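You operate a simulated robot arm through the tools that you are given. There is no shell and no other tool.

You are at the controls of a simulated robot arm. One attempt, no reset.

Task
Set the tester with the round gauge that the check card names.
Fine: gauge on the seat, arm over it, knob at the gauge's number, press test; shut the gauges drawer. Set down upright: what you pick out.

It is judged by the outcome, as a careful person would: the job done as asked, and still so three seconds after it is handed in. It fails if anything else is knocked over, pushed out of place, dropped, spilled or broken.

Robot
A 6-joint arm with a two-finger gripper, fixed in place. Base frame: the origin is at the foot of the arm, x ahead of it, y to its left, z up. Lengths are in cm, angles in degrees, forces in N, time in s.
Its first joint turns from -166.0 to 166.0 degrees. Payload 2.45 kg.
The tool frame sits at the grasp point between the pads (the TCP): z along the fingers, y along the line on which they close. The tips reach 2 cm beyond it. Largest opening 14 cm; the body of the gripper starts 16.8 cm behind the TCP.
Orientation is that of the tool frame in the base frame, as [roll, pitch, yaw] about the fixed x, y, z axes, in that order (R = Rz(yaw) Ry(pitch) Rx(roll)). With the fingers straight down and closing along the base's y, the tool's x points along the base's -x, its y along +y and its z along -z.

Tools
- The arm moves only by the tool drive_tool. Its argument "series" is a list of rows, each an object (a shift or turn left out is 0, a gripper value left out holds the last) with "dp": the shift along the base's x, y, z in units of 250 mm (1.0 is 250 mm), a list of three; "angular": the turn, a rotation vector about the base's x, y, z in units of 120 degrees (1.0 is 120 degrees), a list of three; "hand": the gripper command, from -1 (fully open) to 1 (shut), values between in proportion. In form: [{"dp": [x, y, z], "angular": [wx, wy, wz], "hand": hand}, ...]. A call has 1 to 20 rows; each row is the pose to reach, as a shift and turn from the pose commanded when the call began. A call with a number of a shift or a turn outside -1 to 1 is refused whole. A row lasts 0.2 s, in which the tool goes at most 5 cm and 8.6 degrees; a call with a longer step from one row to the next is refused whole, and so is a gripper value outside its range. A pose out of reach is approached as far as the arm can. The call stops where the force on the tool passes 70 N (or 10 N more than at its start, if that is more) or the arm is blocked; 0.2 s more then pass. The fingers move at their own pace (about 4.5 cm/s each) and stop on an object; they squeeze with about 36 N. The grip force told is the motor's: it shows also when the fingers shut on nothing. Time passes only in rows, and 0.2 s behind the last, so rows that repeat a pose let the fingers close. The reply holds the time, the measured pose of the TCP, the force on the tool along the base axes, the opening and the grip force, in the units named above and with some noise, with the torque about the TCP (base axes, N m) and any sound that the robot's microphone picked up.
- Cameras (640 x 400 px; columns grow to the right, rows downward): "scene" is fixed at [40.09, -49.91, 172.3]; the picture's right is [0.80, -0.60, 0.00], its down [-0.48, -0.64, -0.60] and it looks along [0.36, 0.48, -0.80] (base axes); focal length 257 px, centre (320, 200). "wrist" rides on the gripper at [7.8, 1.1, -20.9] in the tool frame; the picture's right is [-0.14, 0.99, 0.00], its down [-0.92, -0.13, -0.37] and it looks along [-0.36, -0.05, 0.93] (tool axes); focal length 280 px, centre (320, 200). There is no depth. A picture from a camera that has moved, and an enlarged one, comes with that camera's place and axes in the base frame and with its lens.
- grab_frame(camera): a new picture of that camera. It takes no simulated time.
- inspect(camera, box): a new picture of the part [left, top, right, bottom] of that camera's present view, enlarged. It takes no simulated time.
- close_job(): hands the job in; it is judged then, once.

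Places have to be worked out from the pictures, the camera data and where the tool is seen. Open the gripper and draw the arm clear of the work before you hand the job in, unless the task says otherwise.

The tools are called after "Emit:" as name(argument=value, ...) on one line, values as JSON. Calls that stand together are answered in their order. drive_tool: Moves the arm, as the interface text tells. Its arguments: {"type":"object","properties":{"series":{"type":"array"}},"required":["series"]} The other tools are called the same way: grab_frame (camera) takes a picture; inspect (camera, box) takes an enlarged picture of a part of a camera's view; close_job () hands the job in.

At the start:

```text
clock: 0.0
position: [69.15, 1.79, 136.77]
orientation: [-179.8, 0.0, -179.9]
contact_force: [-0.3, 0.5, 0.2]
ft_torque: [-0.01, 0.02, 0.01]
width: 14.0
grasp_force: 0.0
```

scene: 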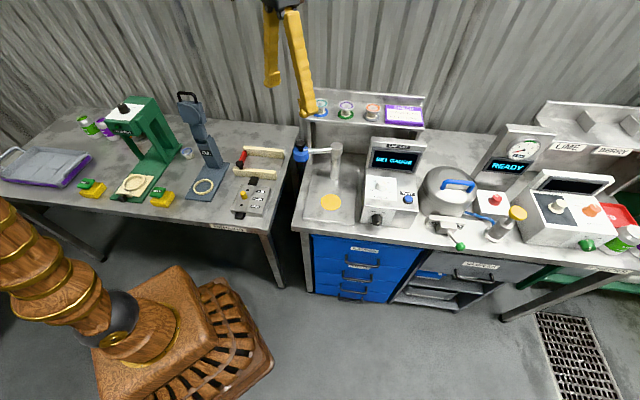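
wrist: 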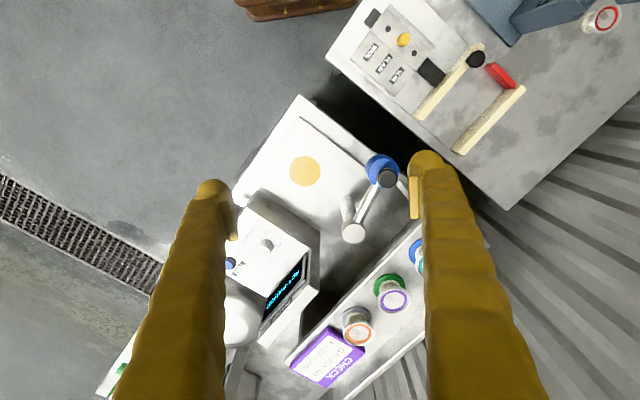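

The scene shows a bench with sink, tester with a screen, drawers and a check card. I'll zoom in on the main parts first.

Emit:
inspect(camera="scene", box=[300, 80, 440, 168])

Emit:
inspect(camera="scene", box=[290, 130, 450, 230])

Emit:
inspect(camera="scene", box=[300, 215, 500, 315])

Emit:
inspect(camera="wrist", box=[220, 230, 420, 390])

Emit:
inspect(camera="scene", box=[410, 120, 640, 264])

Emit:
inspect(camera="scene", box=[80, 80, 300, 220])

```text
4.55 times, centred on (370, 124) of scene
camera zoom: at [40.09, -49.91, 172.3], right [0.8, -0.6, 0.0], down [-0.48, -0.64, -0.6], along [0.36, 0.48, -0.8], focal length 1169 px, centre (93, 546)
```

zoom: 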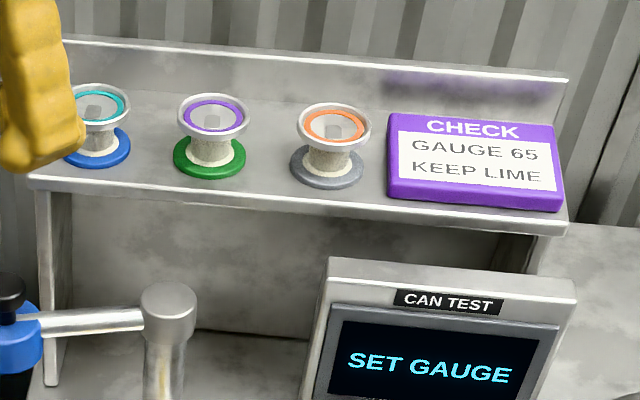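

```text
4.00 times, centred on (370, 180) of scene
camera zoom: at [40.09, -49.91, 172.3], right [0.8, -0.6, 0.0], down [-0.48, -0.64, -0.6], along [0.36, 0.48, -0.8], focal length 1029 px, centre (120, 280)
```

zoom: 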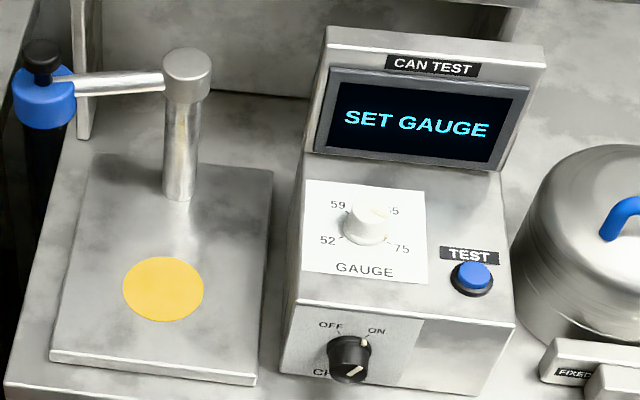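

```text
3.20 times, centred on (400, 265) of scene
camera zoom: at [40.09, -49.91, 172.3], right [0.8, -0.6, 0.0], down [-0.48, -0.64, -0.6], along [0.36, 0.48, -0.8], focal length 823 px, centre (64, -8)
```

zoom: 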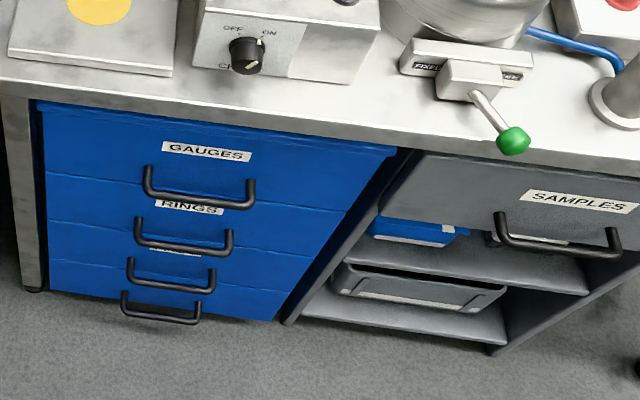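

```text
2.50 times, centred on (320, 310) of wrist
camera zoom: at [61.31, 2.92, 157.77], right [0.14, 0.99, 0.0], down [0.92, -0.13, 0.37], along [0.37, -0.05, -0.93], focal length 701 px, centre (320, -75)
```

zoom: 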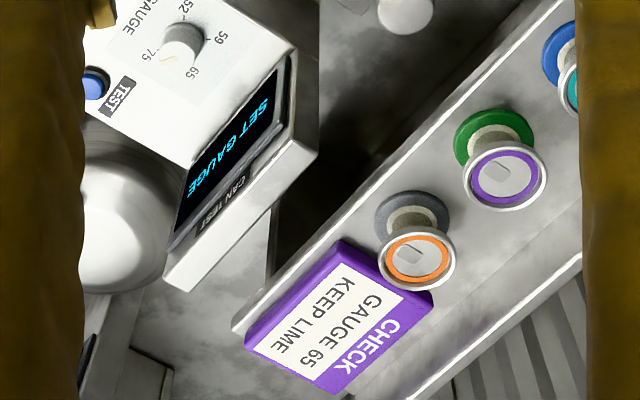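

```text
2.78 times, centred on (525, 192) of scene
camera zoom: at [40.09, -49.91, 172.3], right [0.8, -0.6, 0.0], down [-0.48, -0.64, -0.6], along [0.36, 0.48, -0.8], focal length 714 px, centre (-249, 222)
```

zoom: 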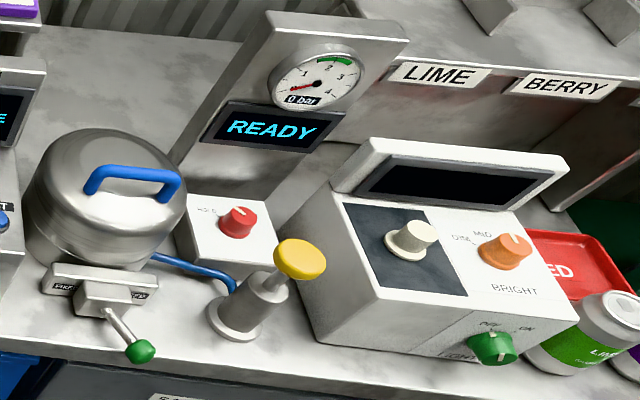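

```text
2.86 times, centred on (190, 150) of scene
camera zoom: at [40.09, -49.91, 172.3], right [0.8, -0.6, 0.0], down [-0.48, -0.64, -0.6], along [0.36, 0.48, -0.8], focal length 735 px, centre (691, 343)
```

zoom: 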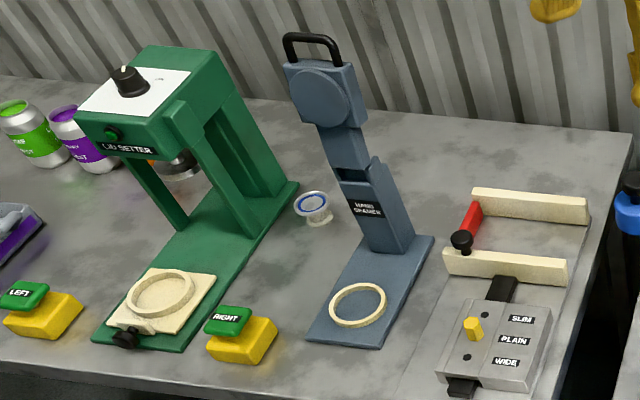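

The card says GAUGE 65, and the gauges are presumably in the top blue drawer. From the pictures I judge the bench to run along about (0.71, -0.71), with the seat near (80.5, -3.3, 88.5). I'll move the arm in front of the bench and yaw 45° so the wrist camera faces it.

Emit:
drive_tool(series=[{"dp": [0, -0.1, -0.05], "angular": [0, 0, 0.045]}, {"dp": [0, -0.24, -0.12], "angular": [0, 0, 0.09]}, {"dp": [0, -0.38, -0.2], "angular": [0, 0, 0.135]}, {"dp": [0, -0.52, -0.28], "angular": [0, 0, 0.18]}, {"dp": [0, -0.66, -0.36], "angular": [0, 0, 0.23]}, {"dp": [0, -0.8, -0.44], "angular": [0, 0, 0.28]}, {"dp": [0, -0.92, -0.52], "angular": [0, 0, 0.33]}, {"dp": [0, -1, -0.6], "angular": [0, 0, 0.375]}])

Emit:
grab_frame(camera="wrist")

Emit:
grab_frame(camera="scene")

```text
clock: 1.8
position: [68.95, -23.29, 122.01]
orientation: [-179.8, 0.2, -135.0]
contact_force: [0.0, -0.2, -0.5]
ft_torque: [0.02, -0.05, -0.01]
width: 13.99
grasp_force: 0.1
```

```text
taken
camera wrist: at [62.68, -27.99, 142.9], right [-0.6, 0.8, 0.0], down [0.74, 0.56, 0.37], along [0.3, 0.22, -0.93], focal length 280 px, centre (320, 200)
```

wrist: 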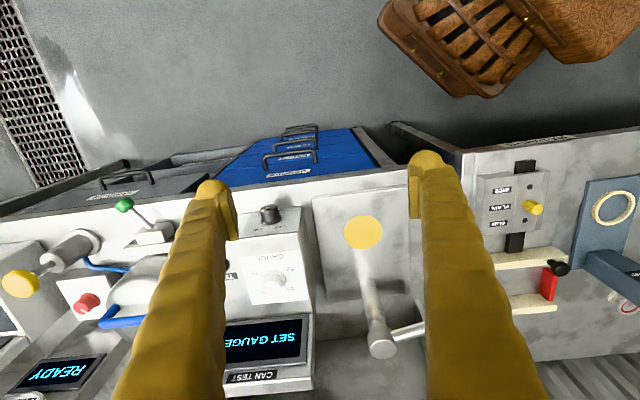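

```text
taken
```

scene: 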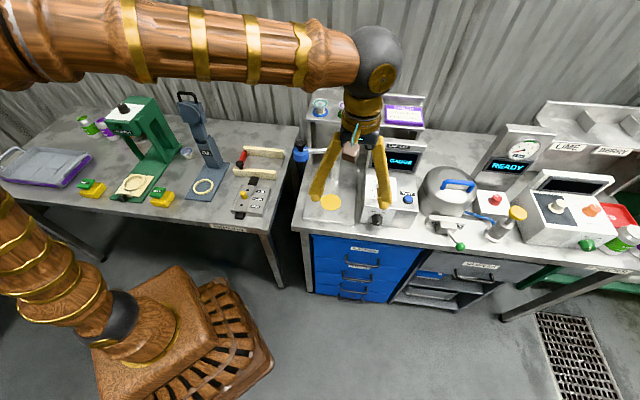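

The wrist view shows the drawer handles past the front edge. I'll zoom in for accurate positions.

Emit:
inspect(camera="wrist", box=[200, 110, 400, 235])

Emit:
inspect(camera="wrist", box=[210, 180, 430, 400])

Emit:
inspect(camera="scene", box=[300, 225, 440, 310])

```text
3.20 times, centred on (300, 172) of wrist
camera zoom: at [62.68, -27.99, 142.9], right [-0.6, 0.8, 0.0], down [0.74, 0.56, 0.37], along [0.3, 0.22, -0.93], focal length 897 px, centre (384, 288)
```

zoom: 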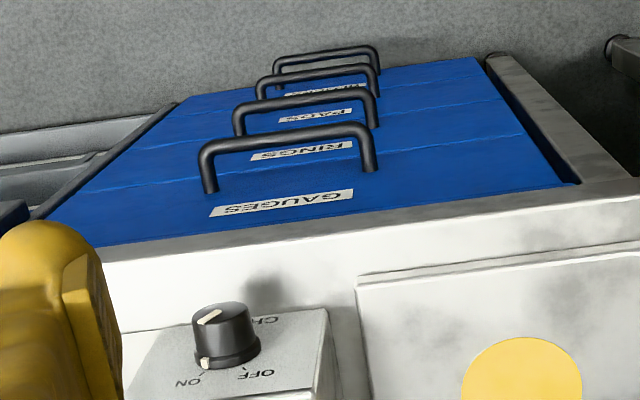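

```text
1.82 times, centred on (320, 290) of wrist
camera zoom: at [62.68, -27.99, 142.9], right [-0.6, 0.8, 0.0], down [0.74, 0.56, 0.37], along [0.3, 0.22, -0.93], focal length 510 px, centre (320, 36)
```

zoom: 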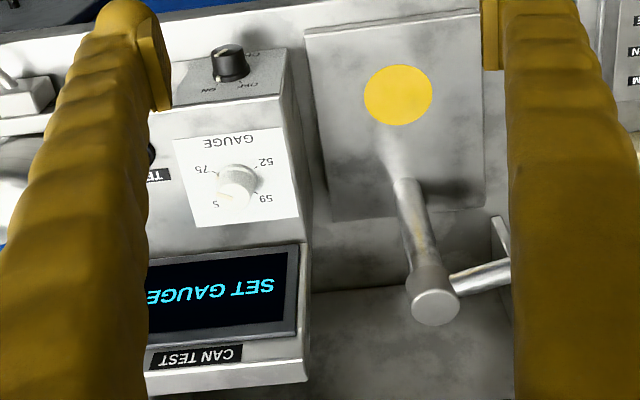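

```text
4.57 times, centred on (370, 268) of scene
camera zoom: at [40.09, -49.91, 172.3], right [0.8, -0.6, 0.0], down [-0.48, -0.64, -0.6], along [0.36, 0.48, -0.8], focal length 1176 px, centre (91, -109)
```

zoom: 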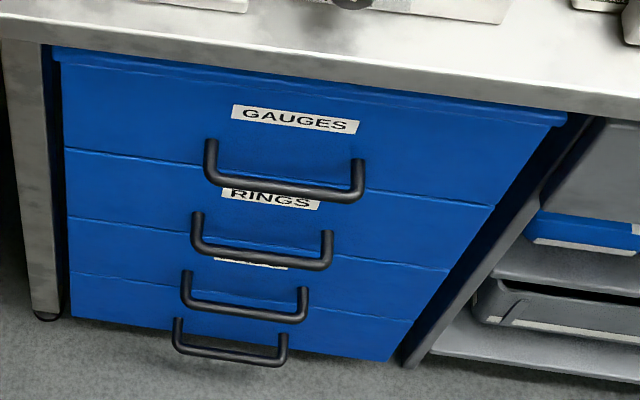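

From two views the GAUGES handle bar is centred at about (80.8, -25.1, 67), with its bar parallel to the bench and about 3.7 cm out from the drawer front. I'll yaw the tool back and move in front of the bench. After that I'll tilt it horizontal so the fingers straddle the bar from above and below.

Emit:
drive_tool(series=[{"dp": [-0.01, -0.06, -0.08], "angular": [0, 0, -0.065]}, {"dp": [-0.015, -0.12, -0.16], "angular": [0, 0, -0.13]}, {"dp": [-0.02, -0.18, -0.24], "angular": [0, 0, -0.195]}, {"dp": [-0.03, -0.24, -0.32], "angular": [0, 0, -0.26]}, {"dp": [-0.035, -0.3, -0.4], "angular": [0, 0, -0.325]}, {"dp": [-0.04, -0.36, -0.48], "angular": [0, 0, -0.39]}, {"dp": [-0.05, -0.42, -0.56], "angular": [0, 0, -0.455]}, {"dp": [-0.055, -0.48, -0.64], "angular": [0, 0, -0.52]}, {"dp": [-0.06, -0.54, -0.72], "angular": [0, 0, -0.585]}, {"dp": [-0.065, -0.58, -0.8], "angular": [0, 0, -0.65]}, {"dp": [-0.07, -0.62, -0.86], "angular": [0, 0, -0.7]}, {"dp": [-0.07, -0.62, -0.9], "angular": [0, 0, -0.75]}])

Emit:
grab_frame(camera="scene")

Emit:
grab_frame(camera="wrist")

```text
clock: 4.4
position: [67.41, -38.72, 99.42]
orientation: [-179.9, 0.1, 134.8]
contact_force: [-0.5, -0.5, 0.3]
ft_torque: [-0.01, -0.02, 0.02]
width: 14.01
grasp_force: 0.1
```

```text
taken
```

scene: 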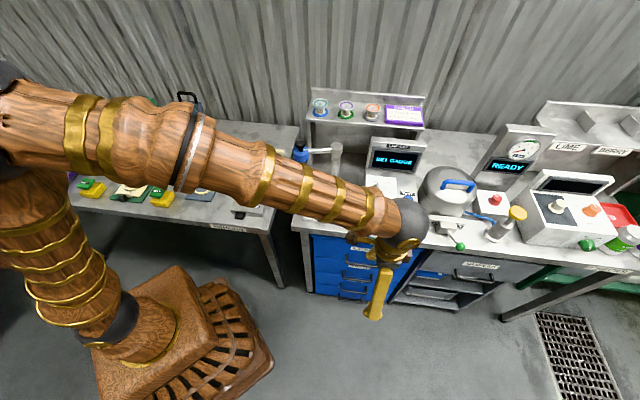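

```text
taken
camera wrist: at [62.59, -32.4, 120.27], right [0.8, 0.6, 0.0], down [0.56, -0.74, 0.37], along [0.22, -0.3, -0.93], focal length 280 px, centre (320, 200)
```

wrist: 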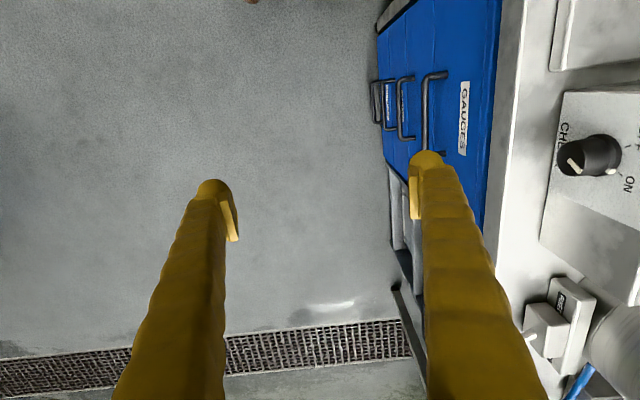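

The pose is good. Now I tilt the tool 90° about the bench direction, so it points into the bench, while lowering it and closing to about a 6 cm opening.

Emit:
drive_tool(series=[{"dp": [0, 0, -0.05], "angular": [0.045, -0.045, 0], "hand": 0.14}, {"dp": [0, 0, -0.1], "angular": [0.09, -0.09, 0]}, {"dp": [0, 0, -0.15], "angular": [0.135, -0.135, 0]}, {"dp": [0, 0, -0.2], "angular": [0.18, -0.18, 0]}, {"dp": [0, 0, -0.26], "angular": [0.225, -0.225, 0]}, {"dp": [0, 0, -0.32], "angular": [0.27, -0.27, 0]}, {"dp": [0, 0, -0.38], "angular": [0.315, -0.315, 0]}, {"dp": [0, 0, -0.44], "angular": [0.36, -0.36, 0]}, {"dp": [0, 0, -0.5], "angular": [0.405, -0.405, 0]}, {"dp": [0, 0, -0.56], "angular": [0.45, -0.45, 0]}, {"dp": [0, 0, -0.62], "angular": [0.49, -0.49, 0]}, {"dp": [0, 0, -0.68], "angular": [0.53, -0.53, 0]}])

Emit:
grab_frame(camera="scene")

Emit:
grab_frame(camera="wrist")

```text
clock: 7.0
position: [67.44, -38.77, 82.54]
orientation: [90.0, 0.1, 134.9]
contact_force: [0.0, 0.4, 0.3]
ft_torque: [-0.03, 0.02, 0.01]
width: 6.01
grasp_force: 0.0
```

```text
taken
```

scene: 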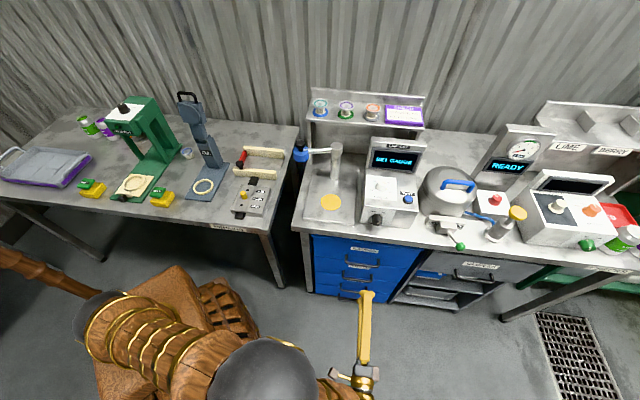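

```text
taken
camera wrist: at [47.11, -47.9, 83.6], right [0.1, -0.1, 0.99], down [0.39, -0.91, -0.13], along [0.92, 0.4, -0.05], focal length 280 px, centre (320, 200)
```

wrist: 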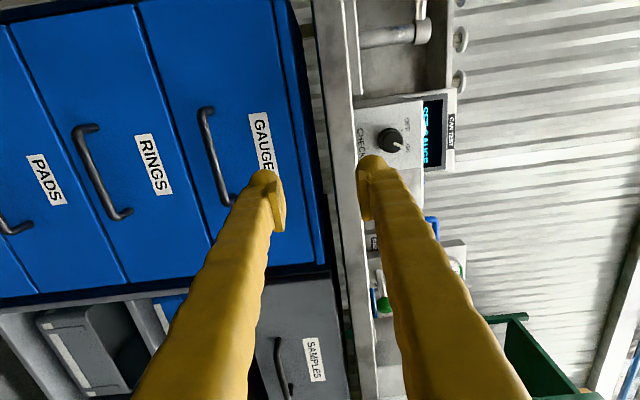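

The wrist view confirms the bar at about z = 67.1, right in front of the tool. I lower to that height and go forward so the bar sits between the pads, then check before closing.

Emit:
drive_tool(series=[{"dp": [0, 0, -0.15]}, {"dp": [0, 0, -0.3]}, {"dp": [0, 0, -0.45]}, {"dp": [0, 0, -0.616]}, {"dp": [0.09, 0.09, -0.616]}, {"dp": [0.18, 0.18, -0.616]}, {"dp": [0.27, 0.27, -0.616]}, {"dp": [0.36, 0.36, -0.616]}, {"dp": [0.4, 0.4, -0.616]}])

Emit:
grab_frame(camera="wrist")

Emit:
grab_frame(camera="scene")

```text
clock: 9.0
position: [77.47, -28.59, 67.06]
orientation: [90.1, -0.1, 134.9]
contact_force: [1.0, 0.3, -0.2]
ft_torque: [0.02, -0.05, 0.0]
width: 6.04
grasp_force: 0.1
```

```text
taken
camera wrist: at [57.18, -37.8, 68.14], right [0.1, -0.1, 0.99], down [0.39, -0.91, -0.13], along [0.92, 0.4, -0.05], focal length 280 px, centre (320, 200)
```

wrist: 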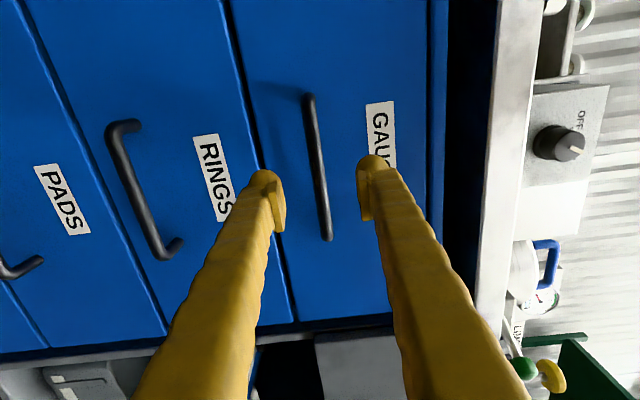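

```text
taken
```

scene: 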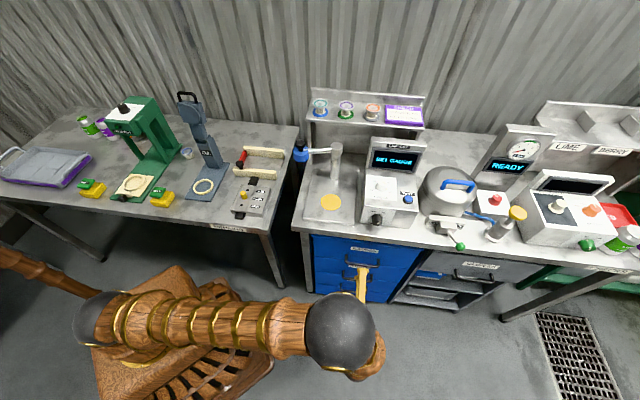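

The bar lies centred between the fingers, a few cm ahead. I go forward about 4.7 cm and close on it.

Emit:
drive_tool(series=[{"dp": [0.06, 0.06, 0]}, {"dp": [0.11, 0.11, 0]}, {"dp": [0.134, 0.134, 0]}, {"dp": [0.134, 0.134, 0], "hand": 1}, {"dp": [0.134, 0.134, 0]}, {"dp": [0.134, 0.134, 0]}, {"dp": [0.134, 0.134, 0]}, {"dp": [0.134, 0.134, 0]}])

Emit:
grab_frame(camera="wrist")

```text
clock: 10.8
position: [80.84, -25.22, 66.82]
orientation: [90.1, -0.1, 135.0]
contact_force: [4.4, -2.8, -25.8]
ft_torque: [0.11, 0.3, -0.12]
width: 1.11
grasp_force: 38.3
```

```text
taken
camera wrist: at [60.46, -34.41, 68.05], right [0.1, -0.1, 0.99], down [0.39, -0.91, -0.13], along [0.92, 0.4, -0.05], focal length 280 px, centre (320, 200)
```

wrist: 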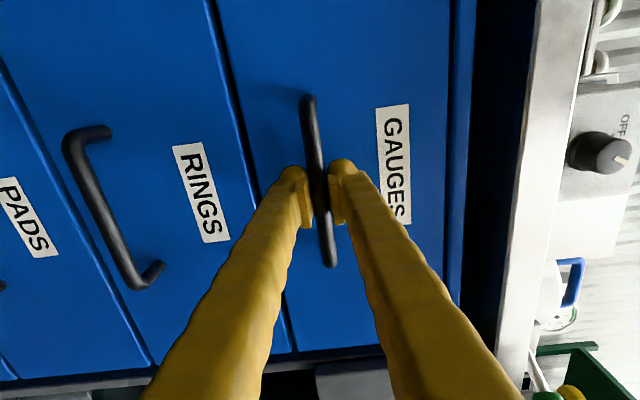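

The handle is gripped (1.1 cm); the tool is pushed down a bit, so I ease down 0.3 cm and pull the drawer straight out, a little at a time.

Emit:
drive_tool(series=[{"dp": [0, 0, -0.012]}, {"dp": [-0.03, -0.03, -0.012]}, {"dp": [-0.07, -0.07, -0.012]}, {"dp": [-0.11, -0.11, -0.012]}, {"dp": [-0.15, -0.15, -0.012]}, {"dp": [-0.19, -0.19, -0.012]}, {"dp": [-0.23, -0.23, -0.012]}, {"dp": [-0.27, -0.27, -0.012]}, {"dp": [-0.31, -0.31, -0.012]}, {"dp": [-0.35, -0.35, -0.012]}, {"dp": [-0.39, -0.39, -0.012]}])

Emit:
grab_frame(camera="scene")

Emit:
grab_frame(camera="wrist")

```text
clock: 13.2
position: [71.09, -35.0, 66.92]
orientation: [90.0, 0.0, 134.8]
contact_force: [-12.0, 12.3, 53.2]
ft_torque: [-0.09, -0.45, -0.05]
width: 0.98
grasp_force: 38.1
```

```text
taken
```

scene: 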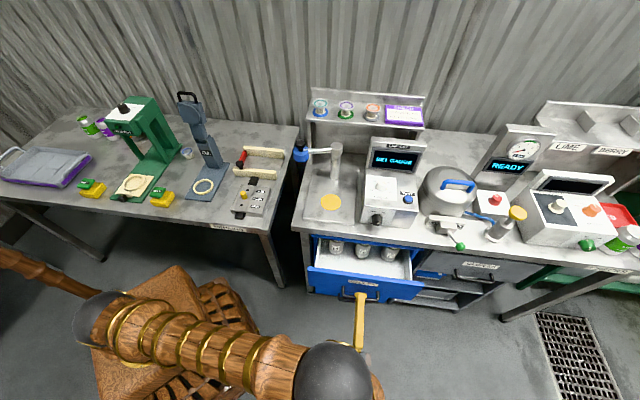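

```text
taken
camera wrist: at [50.65, -44.38, 67.94], right [0.1, -0.1, 0.99], down [0.39, -0.91, -0.13], along [0.92, 0.4, -0.05], focal length 280 px, centre (320, 200)
```

wrist: 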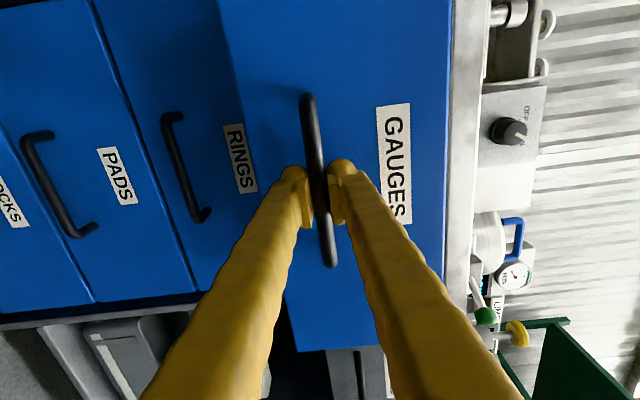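

The drawer is open about 14 cm, and gauges can be seen at the back of it. I'll relax the vertical force and pull about 8 cm more.

Emit:
drive_tool(series=[{"dp": [0, 0, 0.007]}, {"dp": [-0.03, -0.03, 0.007]}, {"dp": [-0.07, -0.07, 0.007]}, {"dp": [-0.11, -0.11, 0.007]}, {"dp": [-0.15, -0.15, 0.007]}, {"dp": [-0.19, -0.19, 0.007]}, {"dp": [-0.23, -0.23, 0.007]}])

Emit:
grab_frame(camera="scene")

Emit:
inspect(camera="scene", box=[290, 225, 450, 325])

```text
clock: 14.8
position: [65.07, -40.85, 66.83]
orientation: [90.2, 0.0, 134.8]
contact_force: [16.0, -18.1, 13.0]
ft_torque: [0.04, -0.05, -0.22]
width: 0.99
grasp_force: 36.9
```

```text
taken
```

scene: 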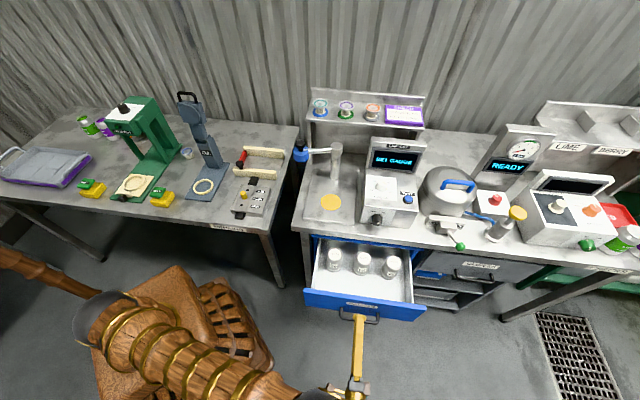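

```text
4.00 times, centred on (370, 275) of scene
camera zoom: at [40.09, -49.91, 172.3], right [0.8, -0.6, 0.0], down [-0.48, -0.64, -0.6], along [0.36, 0.48, -0.8], focal length 1029 px, centre (120, -100)
```

zoom: 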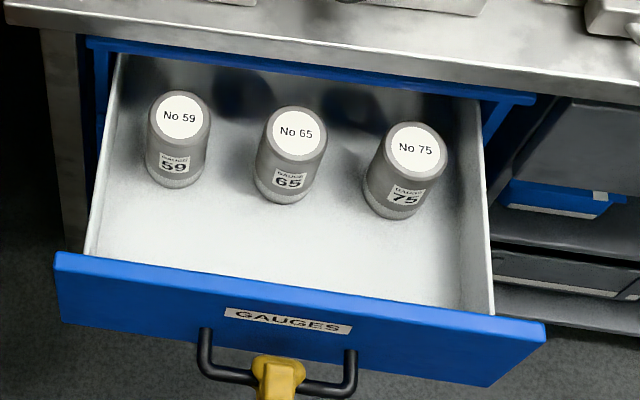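

The drawer holds upright gauges 59, 65 and 75, and 65 is the middle one. Its top is close below the bench edge, so I'll pull the drawer 6–7 cm further to get vertical clearance, watching the force.

Emit:
drive_tool(series=[{"dp": [-0.03, -0.03, 0]}, {"dp": [-0.06, -0.06, 0]}, {"dp": [-0.09, -0.09, 0]}, {"dp": [-0.12, -0.12, 0]}, {"dp": [-0.15, -0.15, 0]}, {"dp": [-0.18, -0.18, 0]}])

Emit:
inspect(camera="scene", box=[290, 225, 450, 325])

```text
clock: 16.2
position: [60.67, -45.16, 66.91]
orientation: [90.0, -0.1, 135.0]
contact_force: [-0.2, 0.3, 27.7]
ft_torque: [-0.07, -0.23, -0.7]
width: 0.97
grasp_force: 37.3
```

```text
4.00 times, centred on (370, 275) of scene
camera zoom: at [40.09, -49.91, 172.3], right [0.8, -0.6, 0.0], down [-0.48, -0.64, -0.6], along [0.36, 0.48, -0.8], focal length 1029 px, centre (120, -100)
```

zoom: 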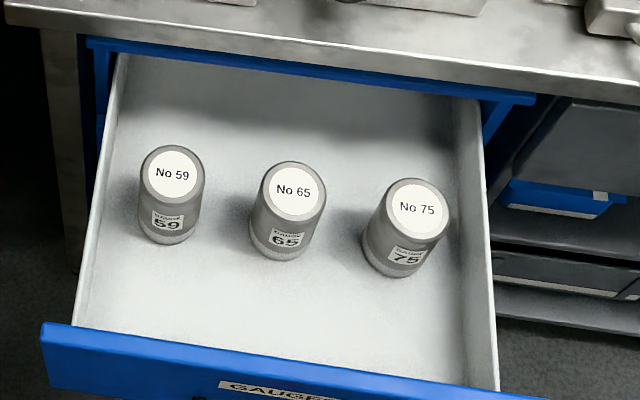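

The drawer is now open 28 cm, giving clear vertical access to gauge 65. I release the handle, back off, then raise while tilting back to vertical.

Emit:
drive_tool(series=[{"dp": [0, 0, 0], "hand": 0.14}, {"dp": [0, 0, 0]}, {"dp": [0, 0, 0]}, {"dp": [0, 0, 0]}, {"dp": [-0.06, -0.06, 0]}, {"dp": [-0.13, -0.13, 0]}, {"dp": [-0.18, -0.18, 0]}, {"dp": [-0.18, -0.18, 0.12]}, {"dp": [-0.18, -0.18, 0.3]}, {"dp": [-0.18, -0.18, 0.5]}, {"dp": [-0.18, -0.18, 0.7]}, {"dp": [-0.18, -0.18, 0.9]}, {"dp": [-0.18, -0.18, 1.0]}])

Emit:
grab_frame(camera="scene")

```text
clock: 19.0
position: [56.22, -49.59, 91.92]
orientation: [90.1, 0.0, 134.9]
contact_force: [-0.2, 0.0, -0.4]
ft_torque: [0.01, -0.01, -0.02]
width: 6.04
grasp_force: 0.0
```

```text
taken
```

scene: 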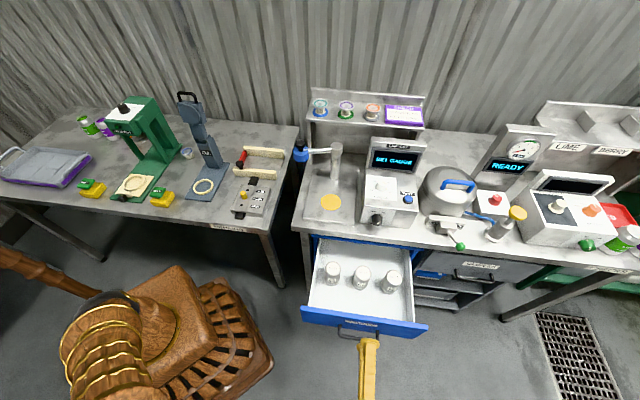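

All is clear. Now I tilt back to vertical while moving up and over the drawer.

Emit:
drive_tool(series=[{"dp": [0, 0, 0.06], "angular": [-0.045, 0.045, 0], "hand": -1}, {"dp": [0, 0, 0.12], "angular": [-0.09, 0.09, 0]}, {"dp": [0.02, 0.02, 0.2], "angular": [-0.135, 0.135, 0]}, {"dp": [0.06, 0.06, 0.28], "angular": [-0.18, 0.18, 0]}, {"dp": [0.11, 0.11, 0.36], "angular": [-0.225, 0.225, 0]}, {"dp": [0.16, 0.16, 0.44], "angular": [-0.27, 0.27, 0]}, {"dp": [0.22, 0.22, 0.5], "angular": [-0.315, 0.315, 0]}, {"dp": [0.28, 0.28, 0.55], "angular": [-0.36, 0.36, 0]}, {"dp": [0.34, 0.34, 0.58], "angular": [-0.405, 0.405, 0]}, {"dp": [0.4, 0.4, 0.6], "angular": [-0.45, 0.45, 0]}, {"dp": [0.47, 0.47, 0.6], "angular": [-0.49, 0.49, 0]}, {"dp": [0.54, 0.54, 0.6], "angular": [-0.53, 0.53, 0]}])

Emit:
drive_tool(series=[{"angular": [0, 0, 0.07]}, {"angular": [0, 0, 0.14]}, {"angular": [0, 0, 0.21]}, {"angular": [0, 0, 0.28]}, {"angular": [0, 0, 0.35]}, {"angular": [0, 0, 0.42]}, {"angular": [0, 0, 0.49]}, {"angular": [0, 0, 0.56]}, {"angular": [0, 0, 0.63]}, {"angular": [0, 0, 0.69]}, {"angular": [0, 0, 0.75]}])

Emit:
grab_frame(camera="wrist")

Emit:
grab_frame(camera="scene")

```text
clock: 21.6
position: [69.65, -36.36, 106.86]
orientation: [-179.9, 0.1, 135.0]
contact_force: [-0.1, 0.2, 0.4]
ft_torque: [-0.04, -0.03, 0.02]
width: 14.03
grasp_force: 0.1
```

```text
clock: 24.0
position: [69.7, -36.2, 106.81]
orientation: [-179.9, 0.2, -134.9]
contact_force: [0.1, 0.3, -0.7]
ft_torque: [-0.04, -0.02, 0.0]
width: 13.98
grasp_force: 0.1
```

```text
taken
camera wrist: at [63.42, -41.11, 127.8], right [-0.6, 0.8, 0.0], down [0.74, 0.56, 0.37], along [0.29, 0.22, -0.93], focal length 280 px, centre (320, 200)
```

wrist: 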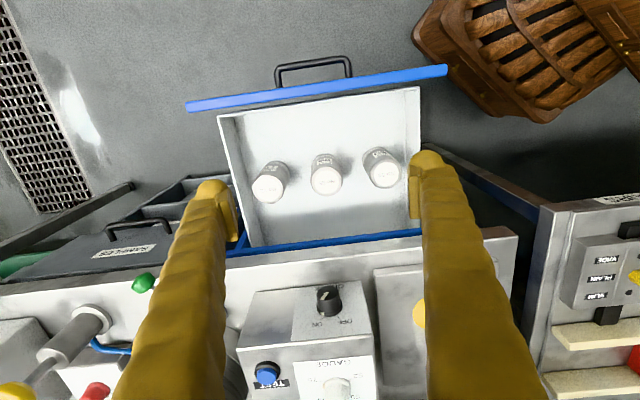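

```text
taken
```

scene: 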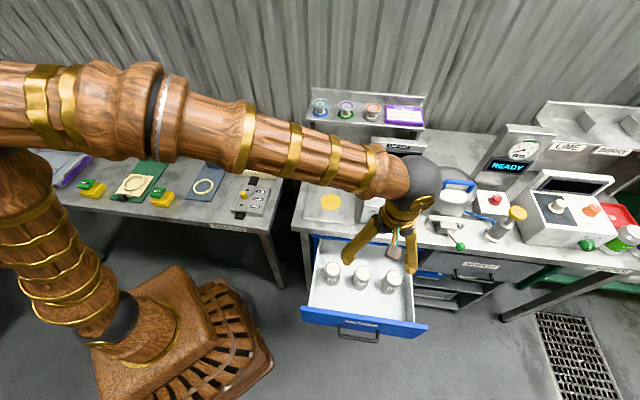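

I'm over the drawer area. I zoom in to fix gauge 65's position from both cameras.

Emit:
inspect(camera="wrist", box=[230, 120, 430, 245])

Emit:
inspect(camera="scene", box=[310, 235, 420, 305])

```text
3.20 times, centred on (330, 182) of wrist
camera zoom: at [63.42, -41.11, 127.8], right [-0.6, 0.8, 0.0], down [0.74, 0.56, 0.37], along [0.29, 0.22, -0.93], focal length 897 px, centre (288, 256)
```

zoom: 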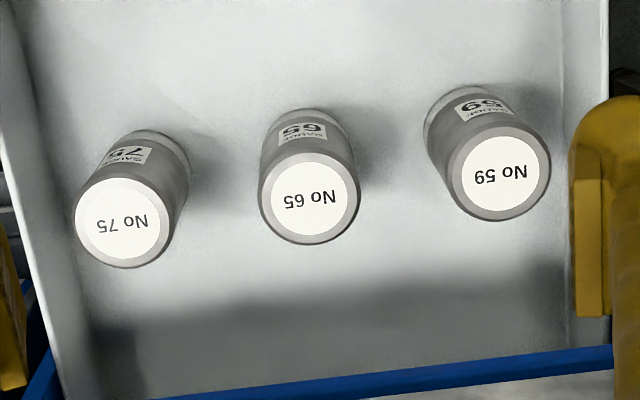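

```text
5.71 times, centred on (365, 270) of scene
camera zoom: at [40.09, -49.91, 172.3], right [0.8, -0.6, 0.0], down [-0.48, -0.64, -0.6], along [0.36, 0.48, -0.8], focal length 1470 px, centre (63, -200)
```

zoom: 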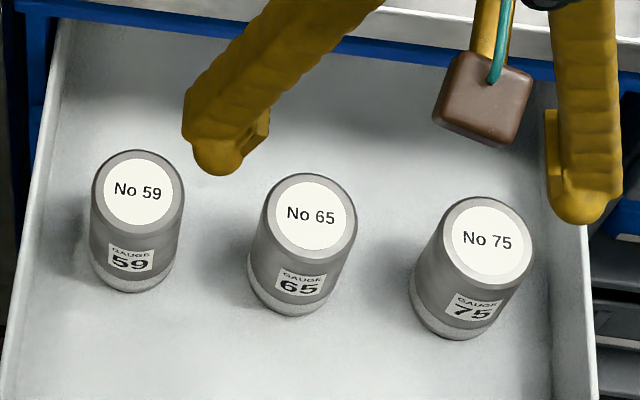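

Gauge 65 is about 6.5 cm across and stands at about (76.1, -29.9), with its top near z = 75. I'll go above it with the opening at 10 cm and check the alignment.

Emit:
drive_tool(series=[{"dp": [0.064, 0.063, 0], "hand": -0.43}, {"dp": [0.128, 0.126, -0.08]}, {"dp": [0.192, 0.19, -0.2]}, {"dp": [0.256, 0.252, -0.35]}, {"dp": [0.256, 0.252, -0.5]}, {"dp": [0.256, 0.252, -0.65]}, {"dp": [0.256, 0.252, -0.8]}, {"dp": [0.256, 0.252, -0.9]}])

Emit:
grab_frame(camera="wrist")

Emit:
inspect(camera="scene", box=[310, 225, 420, 295])

```text
clock: 25.8
position: [75.95, -29.87, 84.32]
orientation: [-179.9, 0.1, -135.0]
contact_force: [-0.7, 0.4, 0.2]
ft_torque: [0.03, 0.02, -0.02]
width: 10.0
grasp_force: 0.0
```

```text
taken
camera wrist: at [69.7, -34.66, 105.26], right [-0.6, 0.8, 0.0], down [0.74, 0.56, 0.37], along [0.3, 0.22, -0.93], focal length 280 px, centre (320, 200)
```

wrist: 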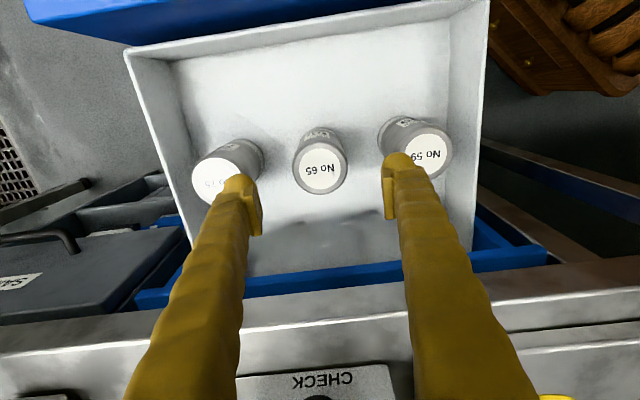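

```text
5.71 times, centred on (365, 260) of scene
camera zoom: at [40.09, -49.91, 172.3], right [0.8, -0.6, 0.0], down [-0.48, -0.64, -0.6], along [0.36, 0.48, -0.8], focal length 1470 px, centre (63, -143)
```

zoom: 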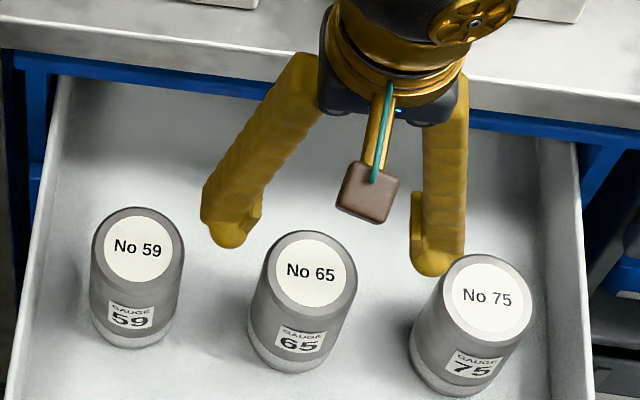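

The lateral alignment is good; the gauge is slightly deeper. I'll correct and lower to just above the gauge's top, then look again.

Emit:
drive_tool(series=[{"dp": [0.02, 0.014, -0.08]}, {"dp": [0.021, 0.014, -0.16]}, {"dp": [0.021, 0.014, -0.24]}, {"dp": [0.021, 0.014, -0.24]}])

Emit:
grab_frame(camera="wrist")

Emit:
inspect(camera="scene", box=[310, 225, 420, 295])

```text
clock: 26.8
position: [76.61, -29.61, 78.27]
orientation: [-180.0, 0.2, -135.0]
contact_force: [0.3, 0.1, -0.6]
ft_torque: [-0.03, -0.02, -0.03]
width: 10.02
grasp_force: 0.2
```

```text
taken
camera wrist: at [70.29, -34.35, 99.22], right [-0.6, 0.8, 0.0], down [0.74, 0.56, 0.37], along [0.3, 0.22, -0.93], focal length 280 px, centre (320, 200)
```

wrist: 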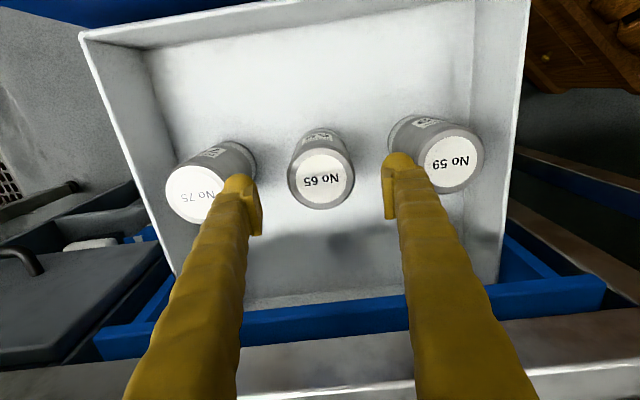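

```text
5.71 times, centred on (365, 260) of scene
camera zoom: at [40.09, -49.91, 172.3], right [0.8, -0.6, 0.0], down [-0.48, -0.64, -0.6], along [0.36, 0.48, -0.8], focal length 1470 px, centre (63, -143)
```

zoom: 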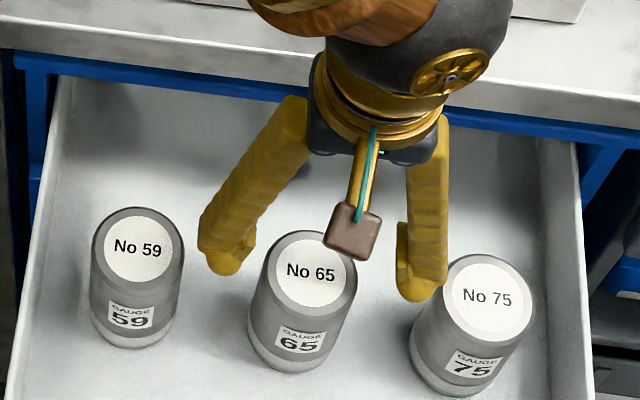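

The gauge is centred between the fingers. I'll lower straight down so the pads reach about 4 cm below its top, then close.

Emit:
drive_tool(series=[{"dp": [0.006, 0.006, -0.08]}, {"dp": [0.006, 0.006, -0.16]}, {"dp": [0.006, 0.006, -0.24]}, {"dp": [0.006, 0.006, -0.33]}, {"dp": [0.006, 0.006, -0.33]}])

Emit:
grab_frame(camera="wrist")

Emit:
inspect(camera="scene", box=[310, 225, 420, 295])

```text
clock: 28.0
position: [76.84, -29.56, 70.0]
orientation: [-179.9, 0.1, -135.0]
contact_force: [0.6, 0.4, 1.4]
ft_torque: [-0.02, -0.03, 0.0]
width: 9.99
grasp_force: 0.1
```

```text
taken
camera wrist: at [70.54, -34.33, 90.93], right [-0.6, 0.8, 0.0], down [0.74, 0.56, 0.37], along [0.3, 0.22, -0.93], focal length 280 px, centre (320, 200)
```

wrist: 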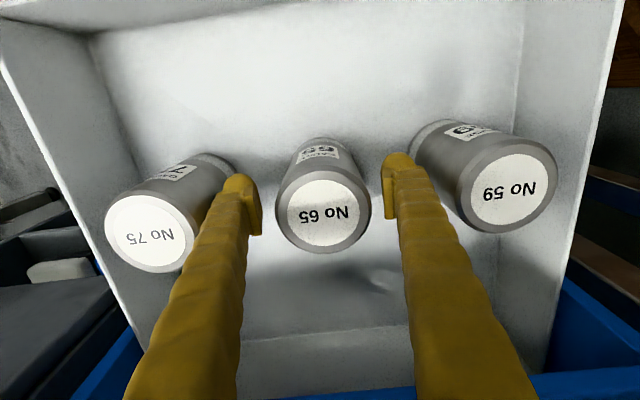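

```text
5.71 times, centred on (365, 260) of scene
camera zoom: at [40.09, -49.91, 172.3], right [0.8, -0.6, 0.0], down [-0.48, -0.64, -0.6], along [0.36, 0.48, -0.8], focal length 1470 px, centre (63, -143)
```

zoom: 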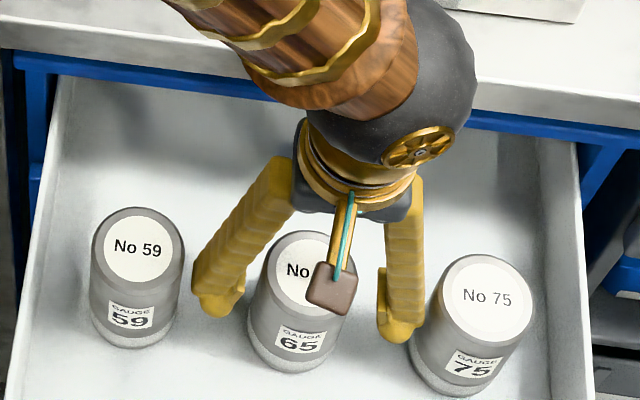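

The gauge is well centred between the pads, and I'm clear of the neighbours. Closing now.

Emit:
drive_tool(series=[{"hand": 1}, {"hand": 1}, {"hand": 1}, {"hand": 1}, {"hand": 1}, {"hand": 1}, {"hand": 1}])

Emit:
grab_frame(camera="wrist")

```text
clock: 29.6
position: [76.95, -29.61, 70.09]
orientation: [-179.8, 0.1, -135.0]
contact_force: [-0.5, 0.3, 0.8]
ft_torque: [0.01, 0.01, 0.0]
width: 6.9
grasp_force: 36.1
```

```text
taken
camera wrist: at [70.54, -34.33, 90.95], right [-0.6, 0.8, 0.0], down [0.74, 0.56, 0.37], along [0.3, 0.22, -0.93], focal length 280 px, centre (320, 200)
```

wrist: 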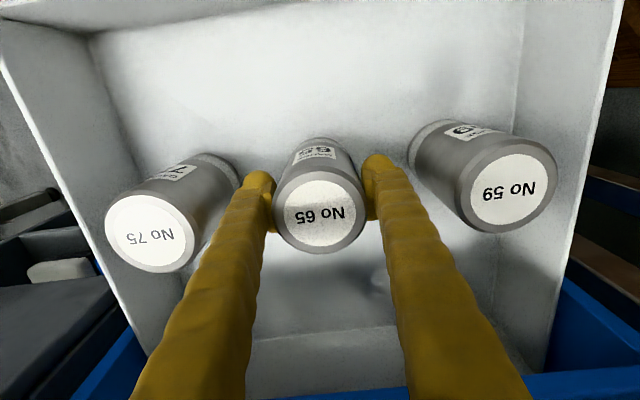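

Gauge 65 is gripped (6.9 cm wide, 36 N). I lift it straight up gently.

Emit:
drive_tool(series=[{"dp": [0, 0, 0.04]}, {"dp": [0, 0, 0.1]}, {"dp": [0, 0, 0.2]}, {"dp": [0, 0, 0.3]}, {"dp": [0, 0, 0.42]}, {"dp": [0, 0, 0.54]}, {"dp": [0, 0, 0.66]}, {"dp": [0, 0, 0.78]}, {"dp": [0, 0, 0.9]}, {"dp": [0, 0, 1.0]}])

Emit:
drive_tool(series=[{"dp": [0, 0, 0.12]}, {"dp": [0, 0, 0.26]}, {"dp": [0, 0, 0.4]}, {"dp": [0, 0, 0.4]}])

Emit:
grab_frame(camera="wrist")

Emit:
grab_frame(camera="scene")

```text
clock: 31.8
position: [76.86, -29.41, 95.02]
orientation: [180.0, 0.0, -135.0]
contact_force: [0.0, -1.0, -3.5]
ft_torque: [0.0, -0.03, -0.01]
width: 6.88
grasp_force: 36.5
```

```text
clock: 32.8
position: [76.81, -29.52, 105.08]
orientation: [-179.9, 0.1, -135.1]
contact_force: [0.1, -0.1, -2.9]
ft_torque: [0.04, 0.05, 0.01]
width: 6.92
grasp_force: 36.0
```

```text
taken
camera wrist: at [70.47, -34.38, 126.06], right [-0.6, 0.8, 0.0], down [0.74, 0.56, 0.37], along [0.3, 0.22, -0.93], focal length 280 px, centre (320, 200)
```

wrist: 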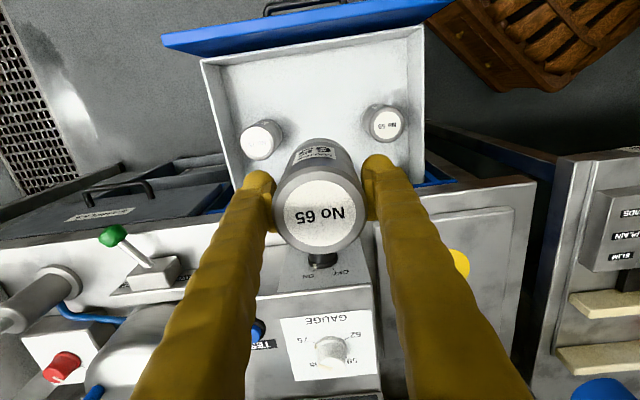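

```text
taken
```

scene: 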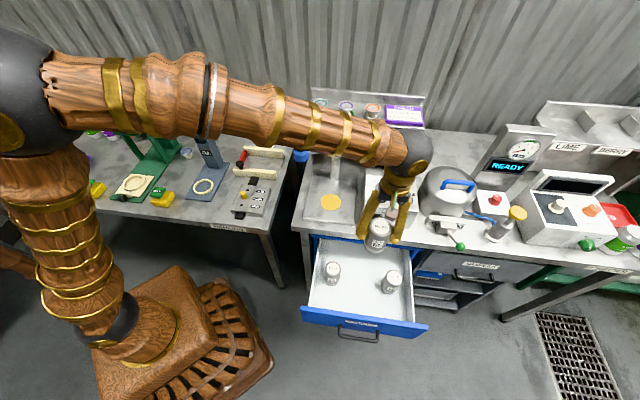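

The gauge is lifted and held (about 3 N). I'll measure how it sits in the gripper and take a closer look at the seat and swing arm.

Emit:
inspect(camera="wrist", box=[240, 120, 400, 270])

Emit:
inspect(camera="scene", box=[345, 185, 425, 260])

Emit:
inspect(camera="scene", box=[290, 125, 450, 245])

```text
2.67 times, centred on (320, 195) of wrist
camera zoom: at [70.47, -34.38, 126.06], right [-0.6, 0.8, 0.0], down [0.74, 0.56, 0.37], along [0.3, 0.22, -0.93], focal length 748 px, centre (320, 213)
```

zoom: 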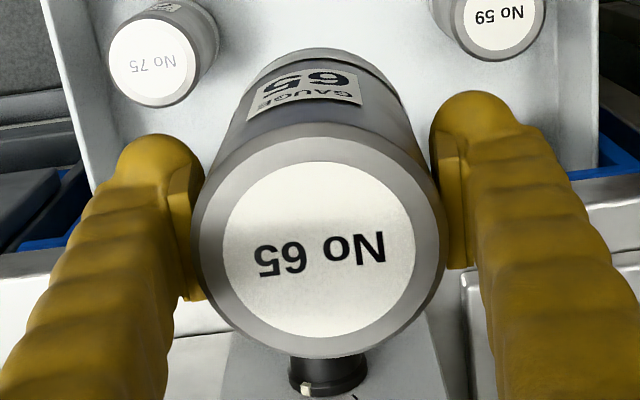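

```text
5.33 times, centred on (385, 222) of scene
camera zoom: at [40.09, -49.91, 172.3], right [0.8, -0.6, 0.0], down [-0.48, -0.64, -0.6], along [0.36, 0.48, -0.8], focal length 1372 px, centre (-27, 80)
```

zoom: 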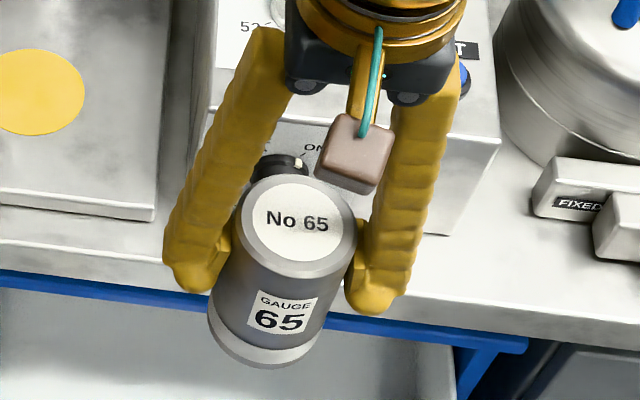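

```text
3.33 times, centred on (370, 185) of scene
camera zoom: at [40.09, -49.91, 172.3], right [0.8, -0.6, 0.0], down [-0.48, -0.64, -0.6], along [0.36, 0.48, -0.8], focal length 857 px, centre (153, 250)
```

zoom: 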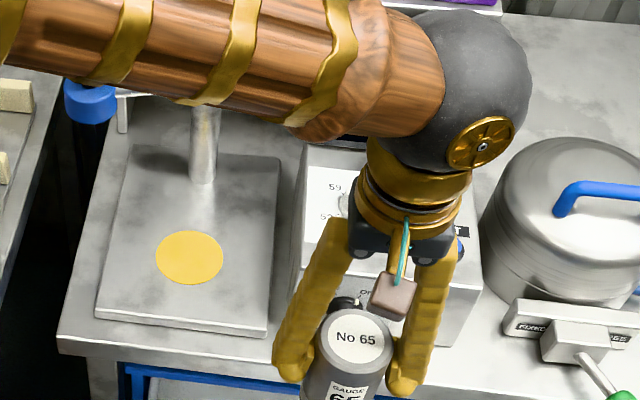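

The gauge hangs straight in the grip, and its bottom is about 8 cm below the TCP. The seat centre is about (80.5, -3.2, 88.5), the post stands about 13 cm behind it, and the tester is over 12 cm to its right. I'll carry the gauge up and left, then forward over the seat.

Emit:
drive_tool(series=[{"dp": [-0.05, 0.05, 0.1]}, {"dp": [-0.13, 0.13, 0.2]}, {"dp": [-0.22, 0.22, 0.24]}, {"dp": [-0.31, 0.31, 0.24]}, {"dp": [-0.38, 0.38, 0.24]}, {"dp": [-0.42, 0.42, 0.24]}, {"dp": [-0.36, 0.48, 0.24]}, {"dp": [-0.26, 0.58, 0.24]}, {"dp": [-0.16, 0.68, 0.24]}, {"dp": [-0.06, 0.78, 0.24]}, {"dp": [0.04, 0.88, 0.24]}, {"dp": [0.09, 0.94, 0.24]}, {"dp": [0.09, 0.94, 0.24]}])

Emit:
grab_frame(camera="wrist")

Emit:
grab_frame(camera="scene")

```text
clock: 35.6
position: [78.85, -5.82, 111.17]
orientation: [-179.9, 0.1, -135.0]
contact_force: [-0.6, 0.3, -3.0]
ft_torque: [0.02, -0.01, -0.02]
width: 6.89
grasp_force: 35.7
```

```text
taken
camera wrist: at [72.6, -10.66, 132.01], right [-0.6, 0.8, 0.0], down [0.74, 0.56, 0.37], along [0.3, 0.22, -0.93], focal length 280 px, centre (320, 200)
```

wrist: 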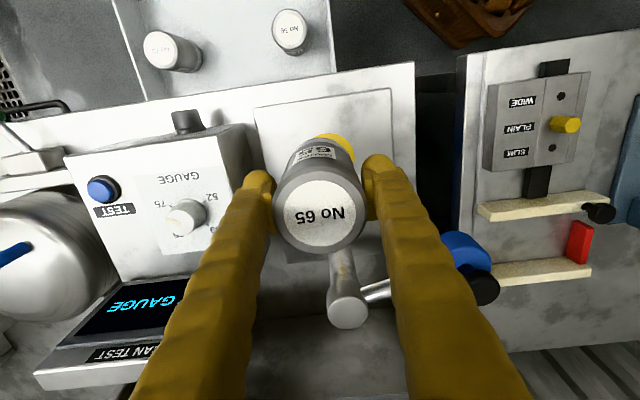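

```text
taken
```

scene: 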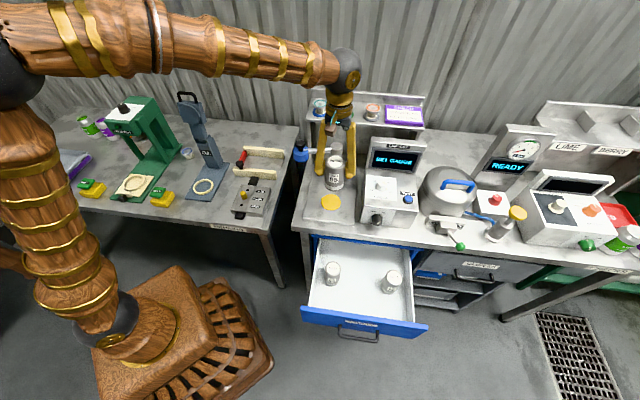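

I'm nearly over the seat. I'll centre and lower to about 4–5 cm clearance, then check from both cameras.

Emit:
drive_tool(series=[{"dp": [0.03, 0.05, 0]}, {"dp": [0.059, 0.097, -0.08]}, {"dp": [0.059, 0.097, -0.18]}, {"dp": [0.059, 0.097, -0.28]}, {"dp": [0.059, 0.097, -0.36]}, {"dp": [0.059, 0.097, -0.4]}, {"dp": [0.059, 0.097, -0.4]}])

Emit:
grab_frame(camera="wrist")

Emit:
inspect(camera="scene", box=[280, 125, 400, 240])

```text
clock: 37.2
position: [80.34, -3.52, 101.28]
orientation: [-179.9, 0.2, -135.1]
contact_force: [-0.5, -0.9, -3.3]
ft_torque: [0.01, -0.01, -0.01]
width: 6.9
grasp_force: 36.0
```

```text
taken
camera wrist: at [74.19, -8.32, 122.13], right [-0.6, 0.8, 0.0], down [0.74, 0.56, 0.37], along [0.3, 0.22, -0.93], focal length 280 px, centre (320, 200)
```

wrist: 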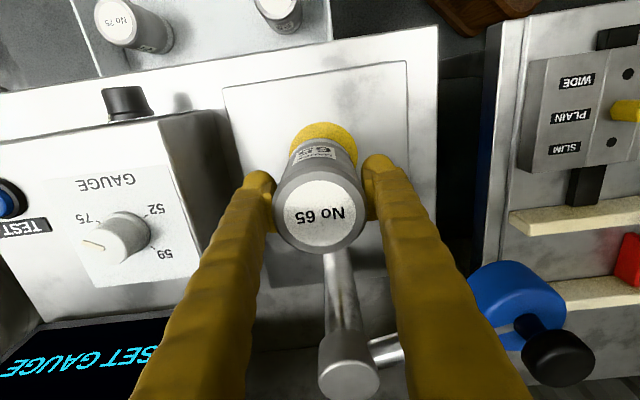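

```text
3.48 times, centred on (340, 182) of scene
camera zoom: at [40.09, -49.91, 172.3], right [0.8, -0.6, 0.0], down [-0.48, -0.64, -0.6], along [0.36, 0.48, -0.8], focal length 894 px, centre (250, 261)
```

zoom: 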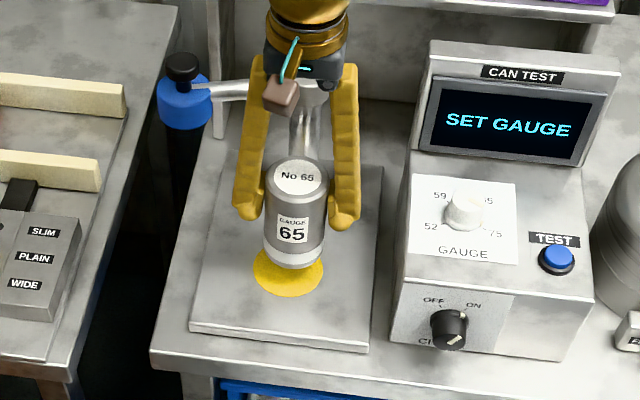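

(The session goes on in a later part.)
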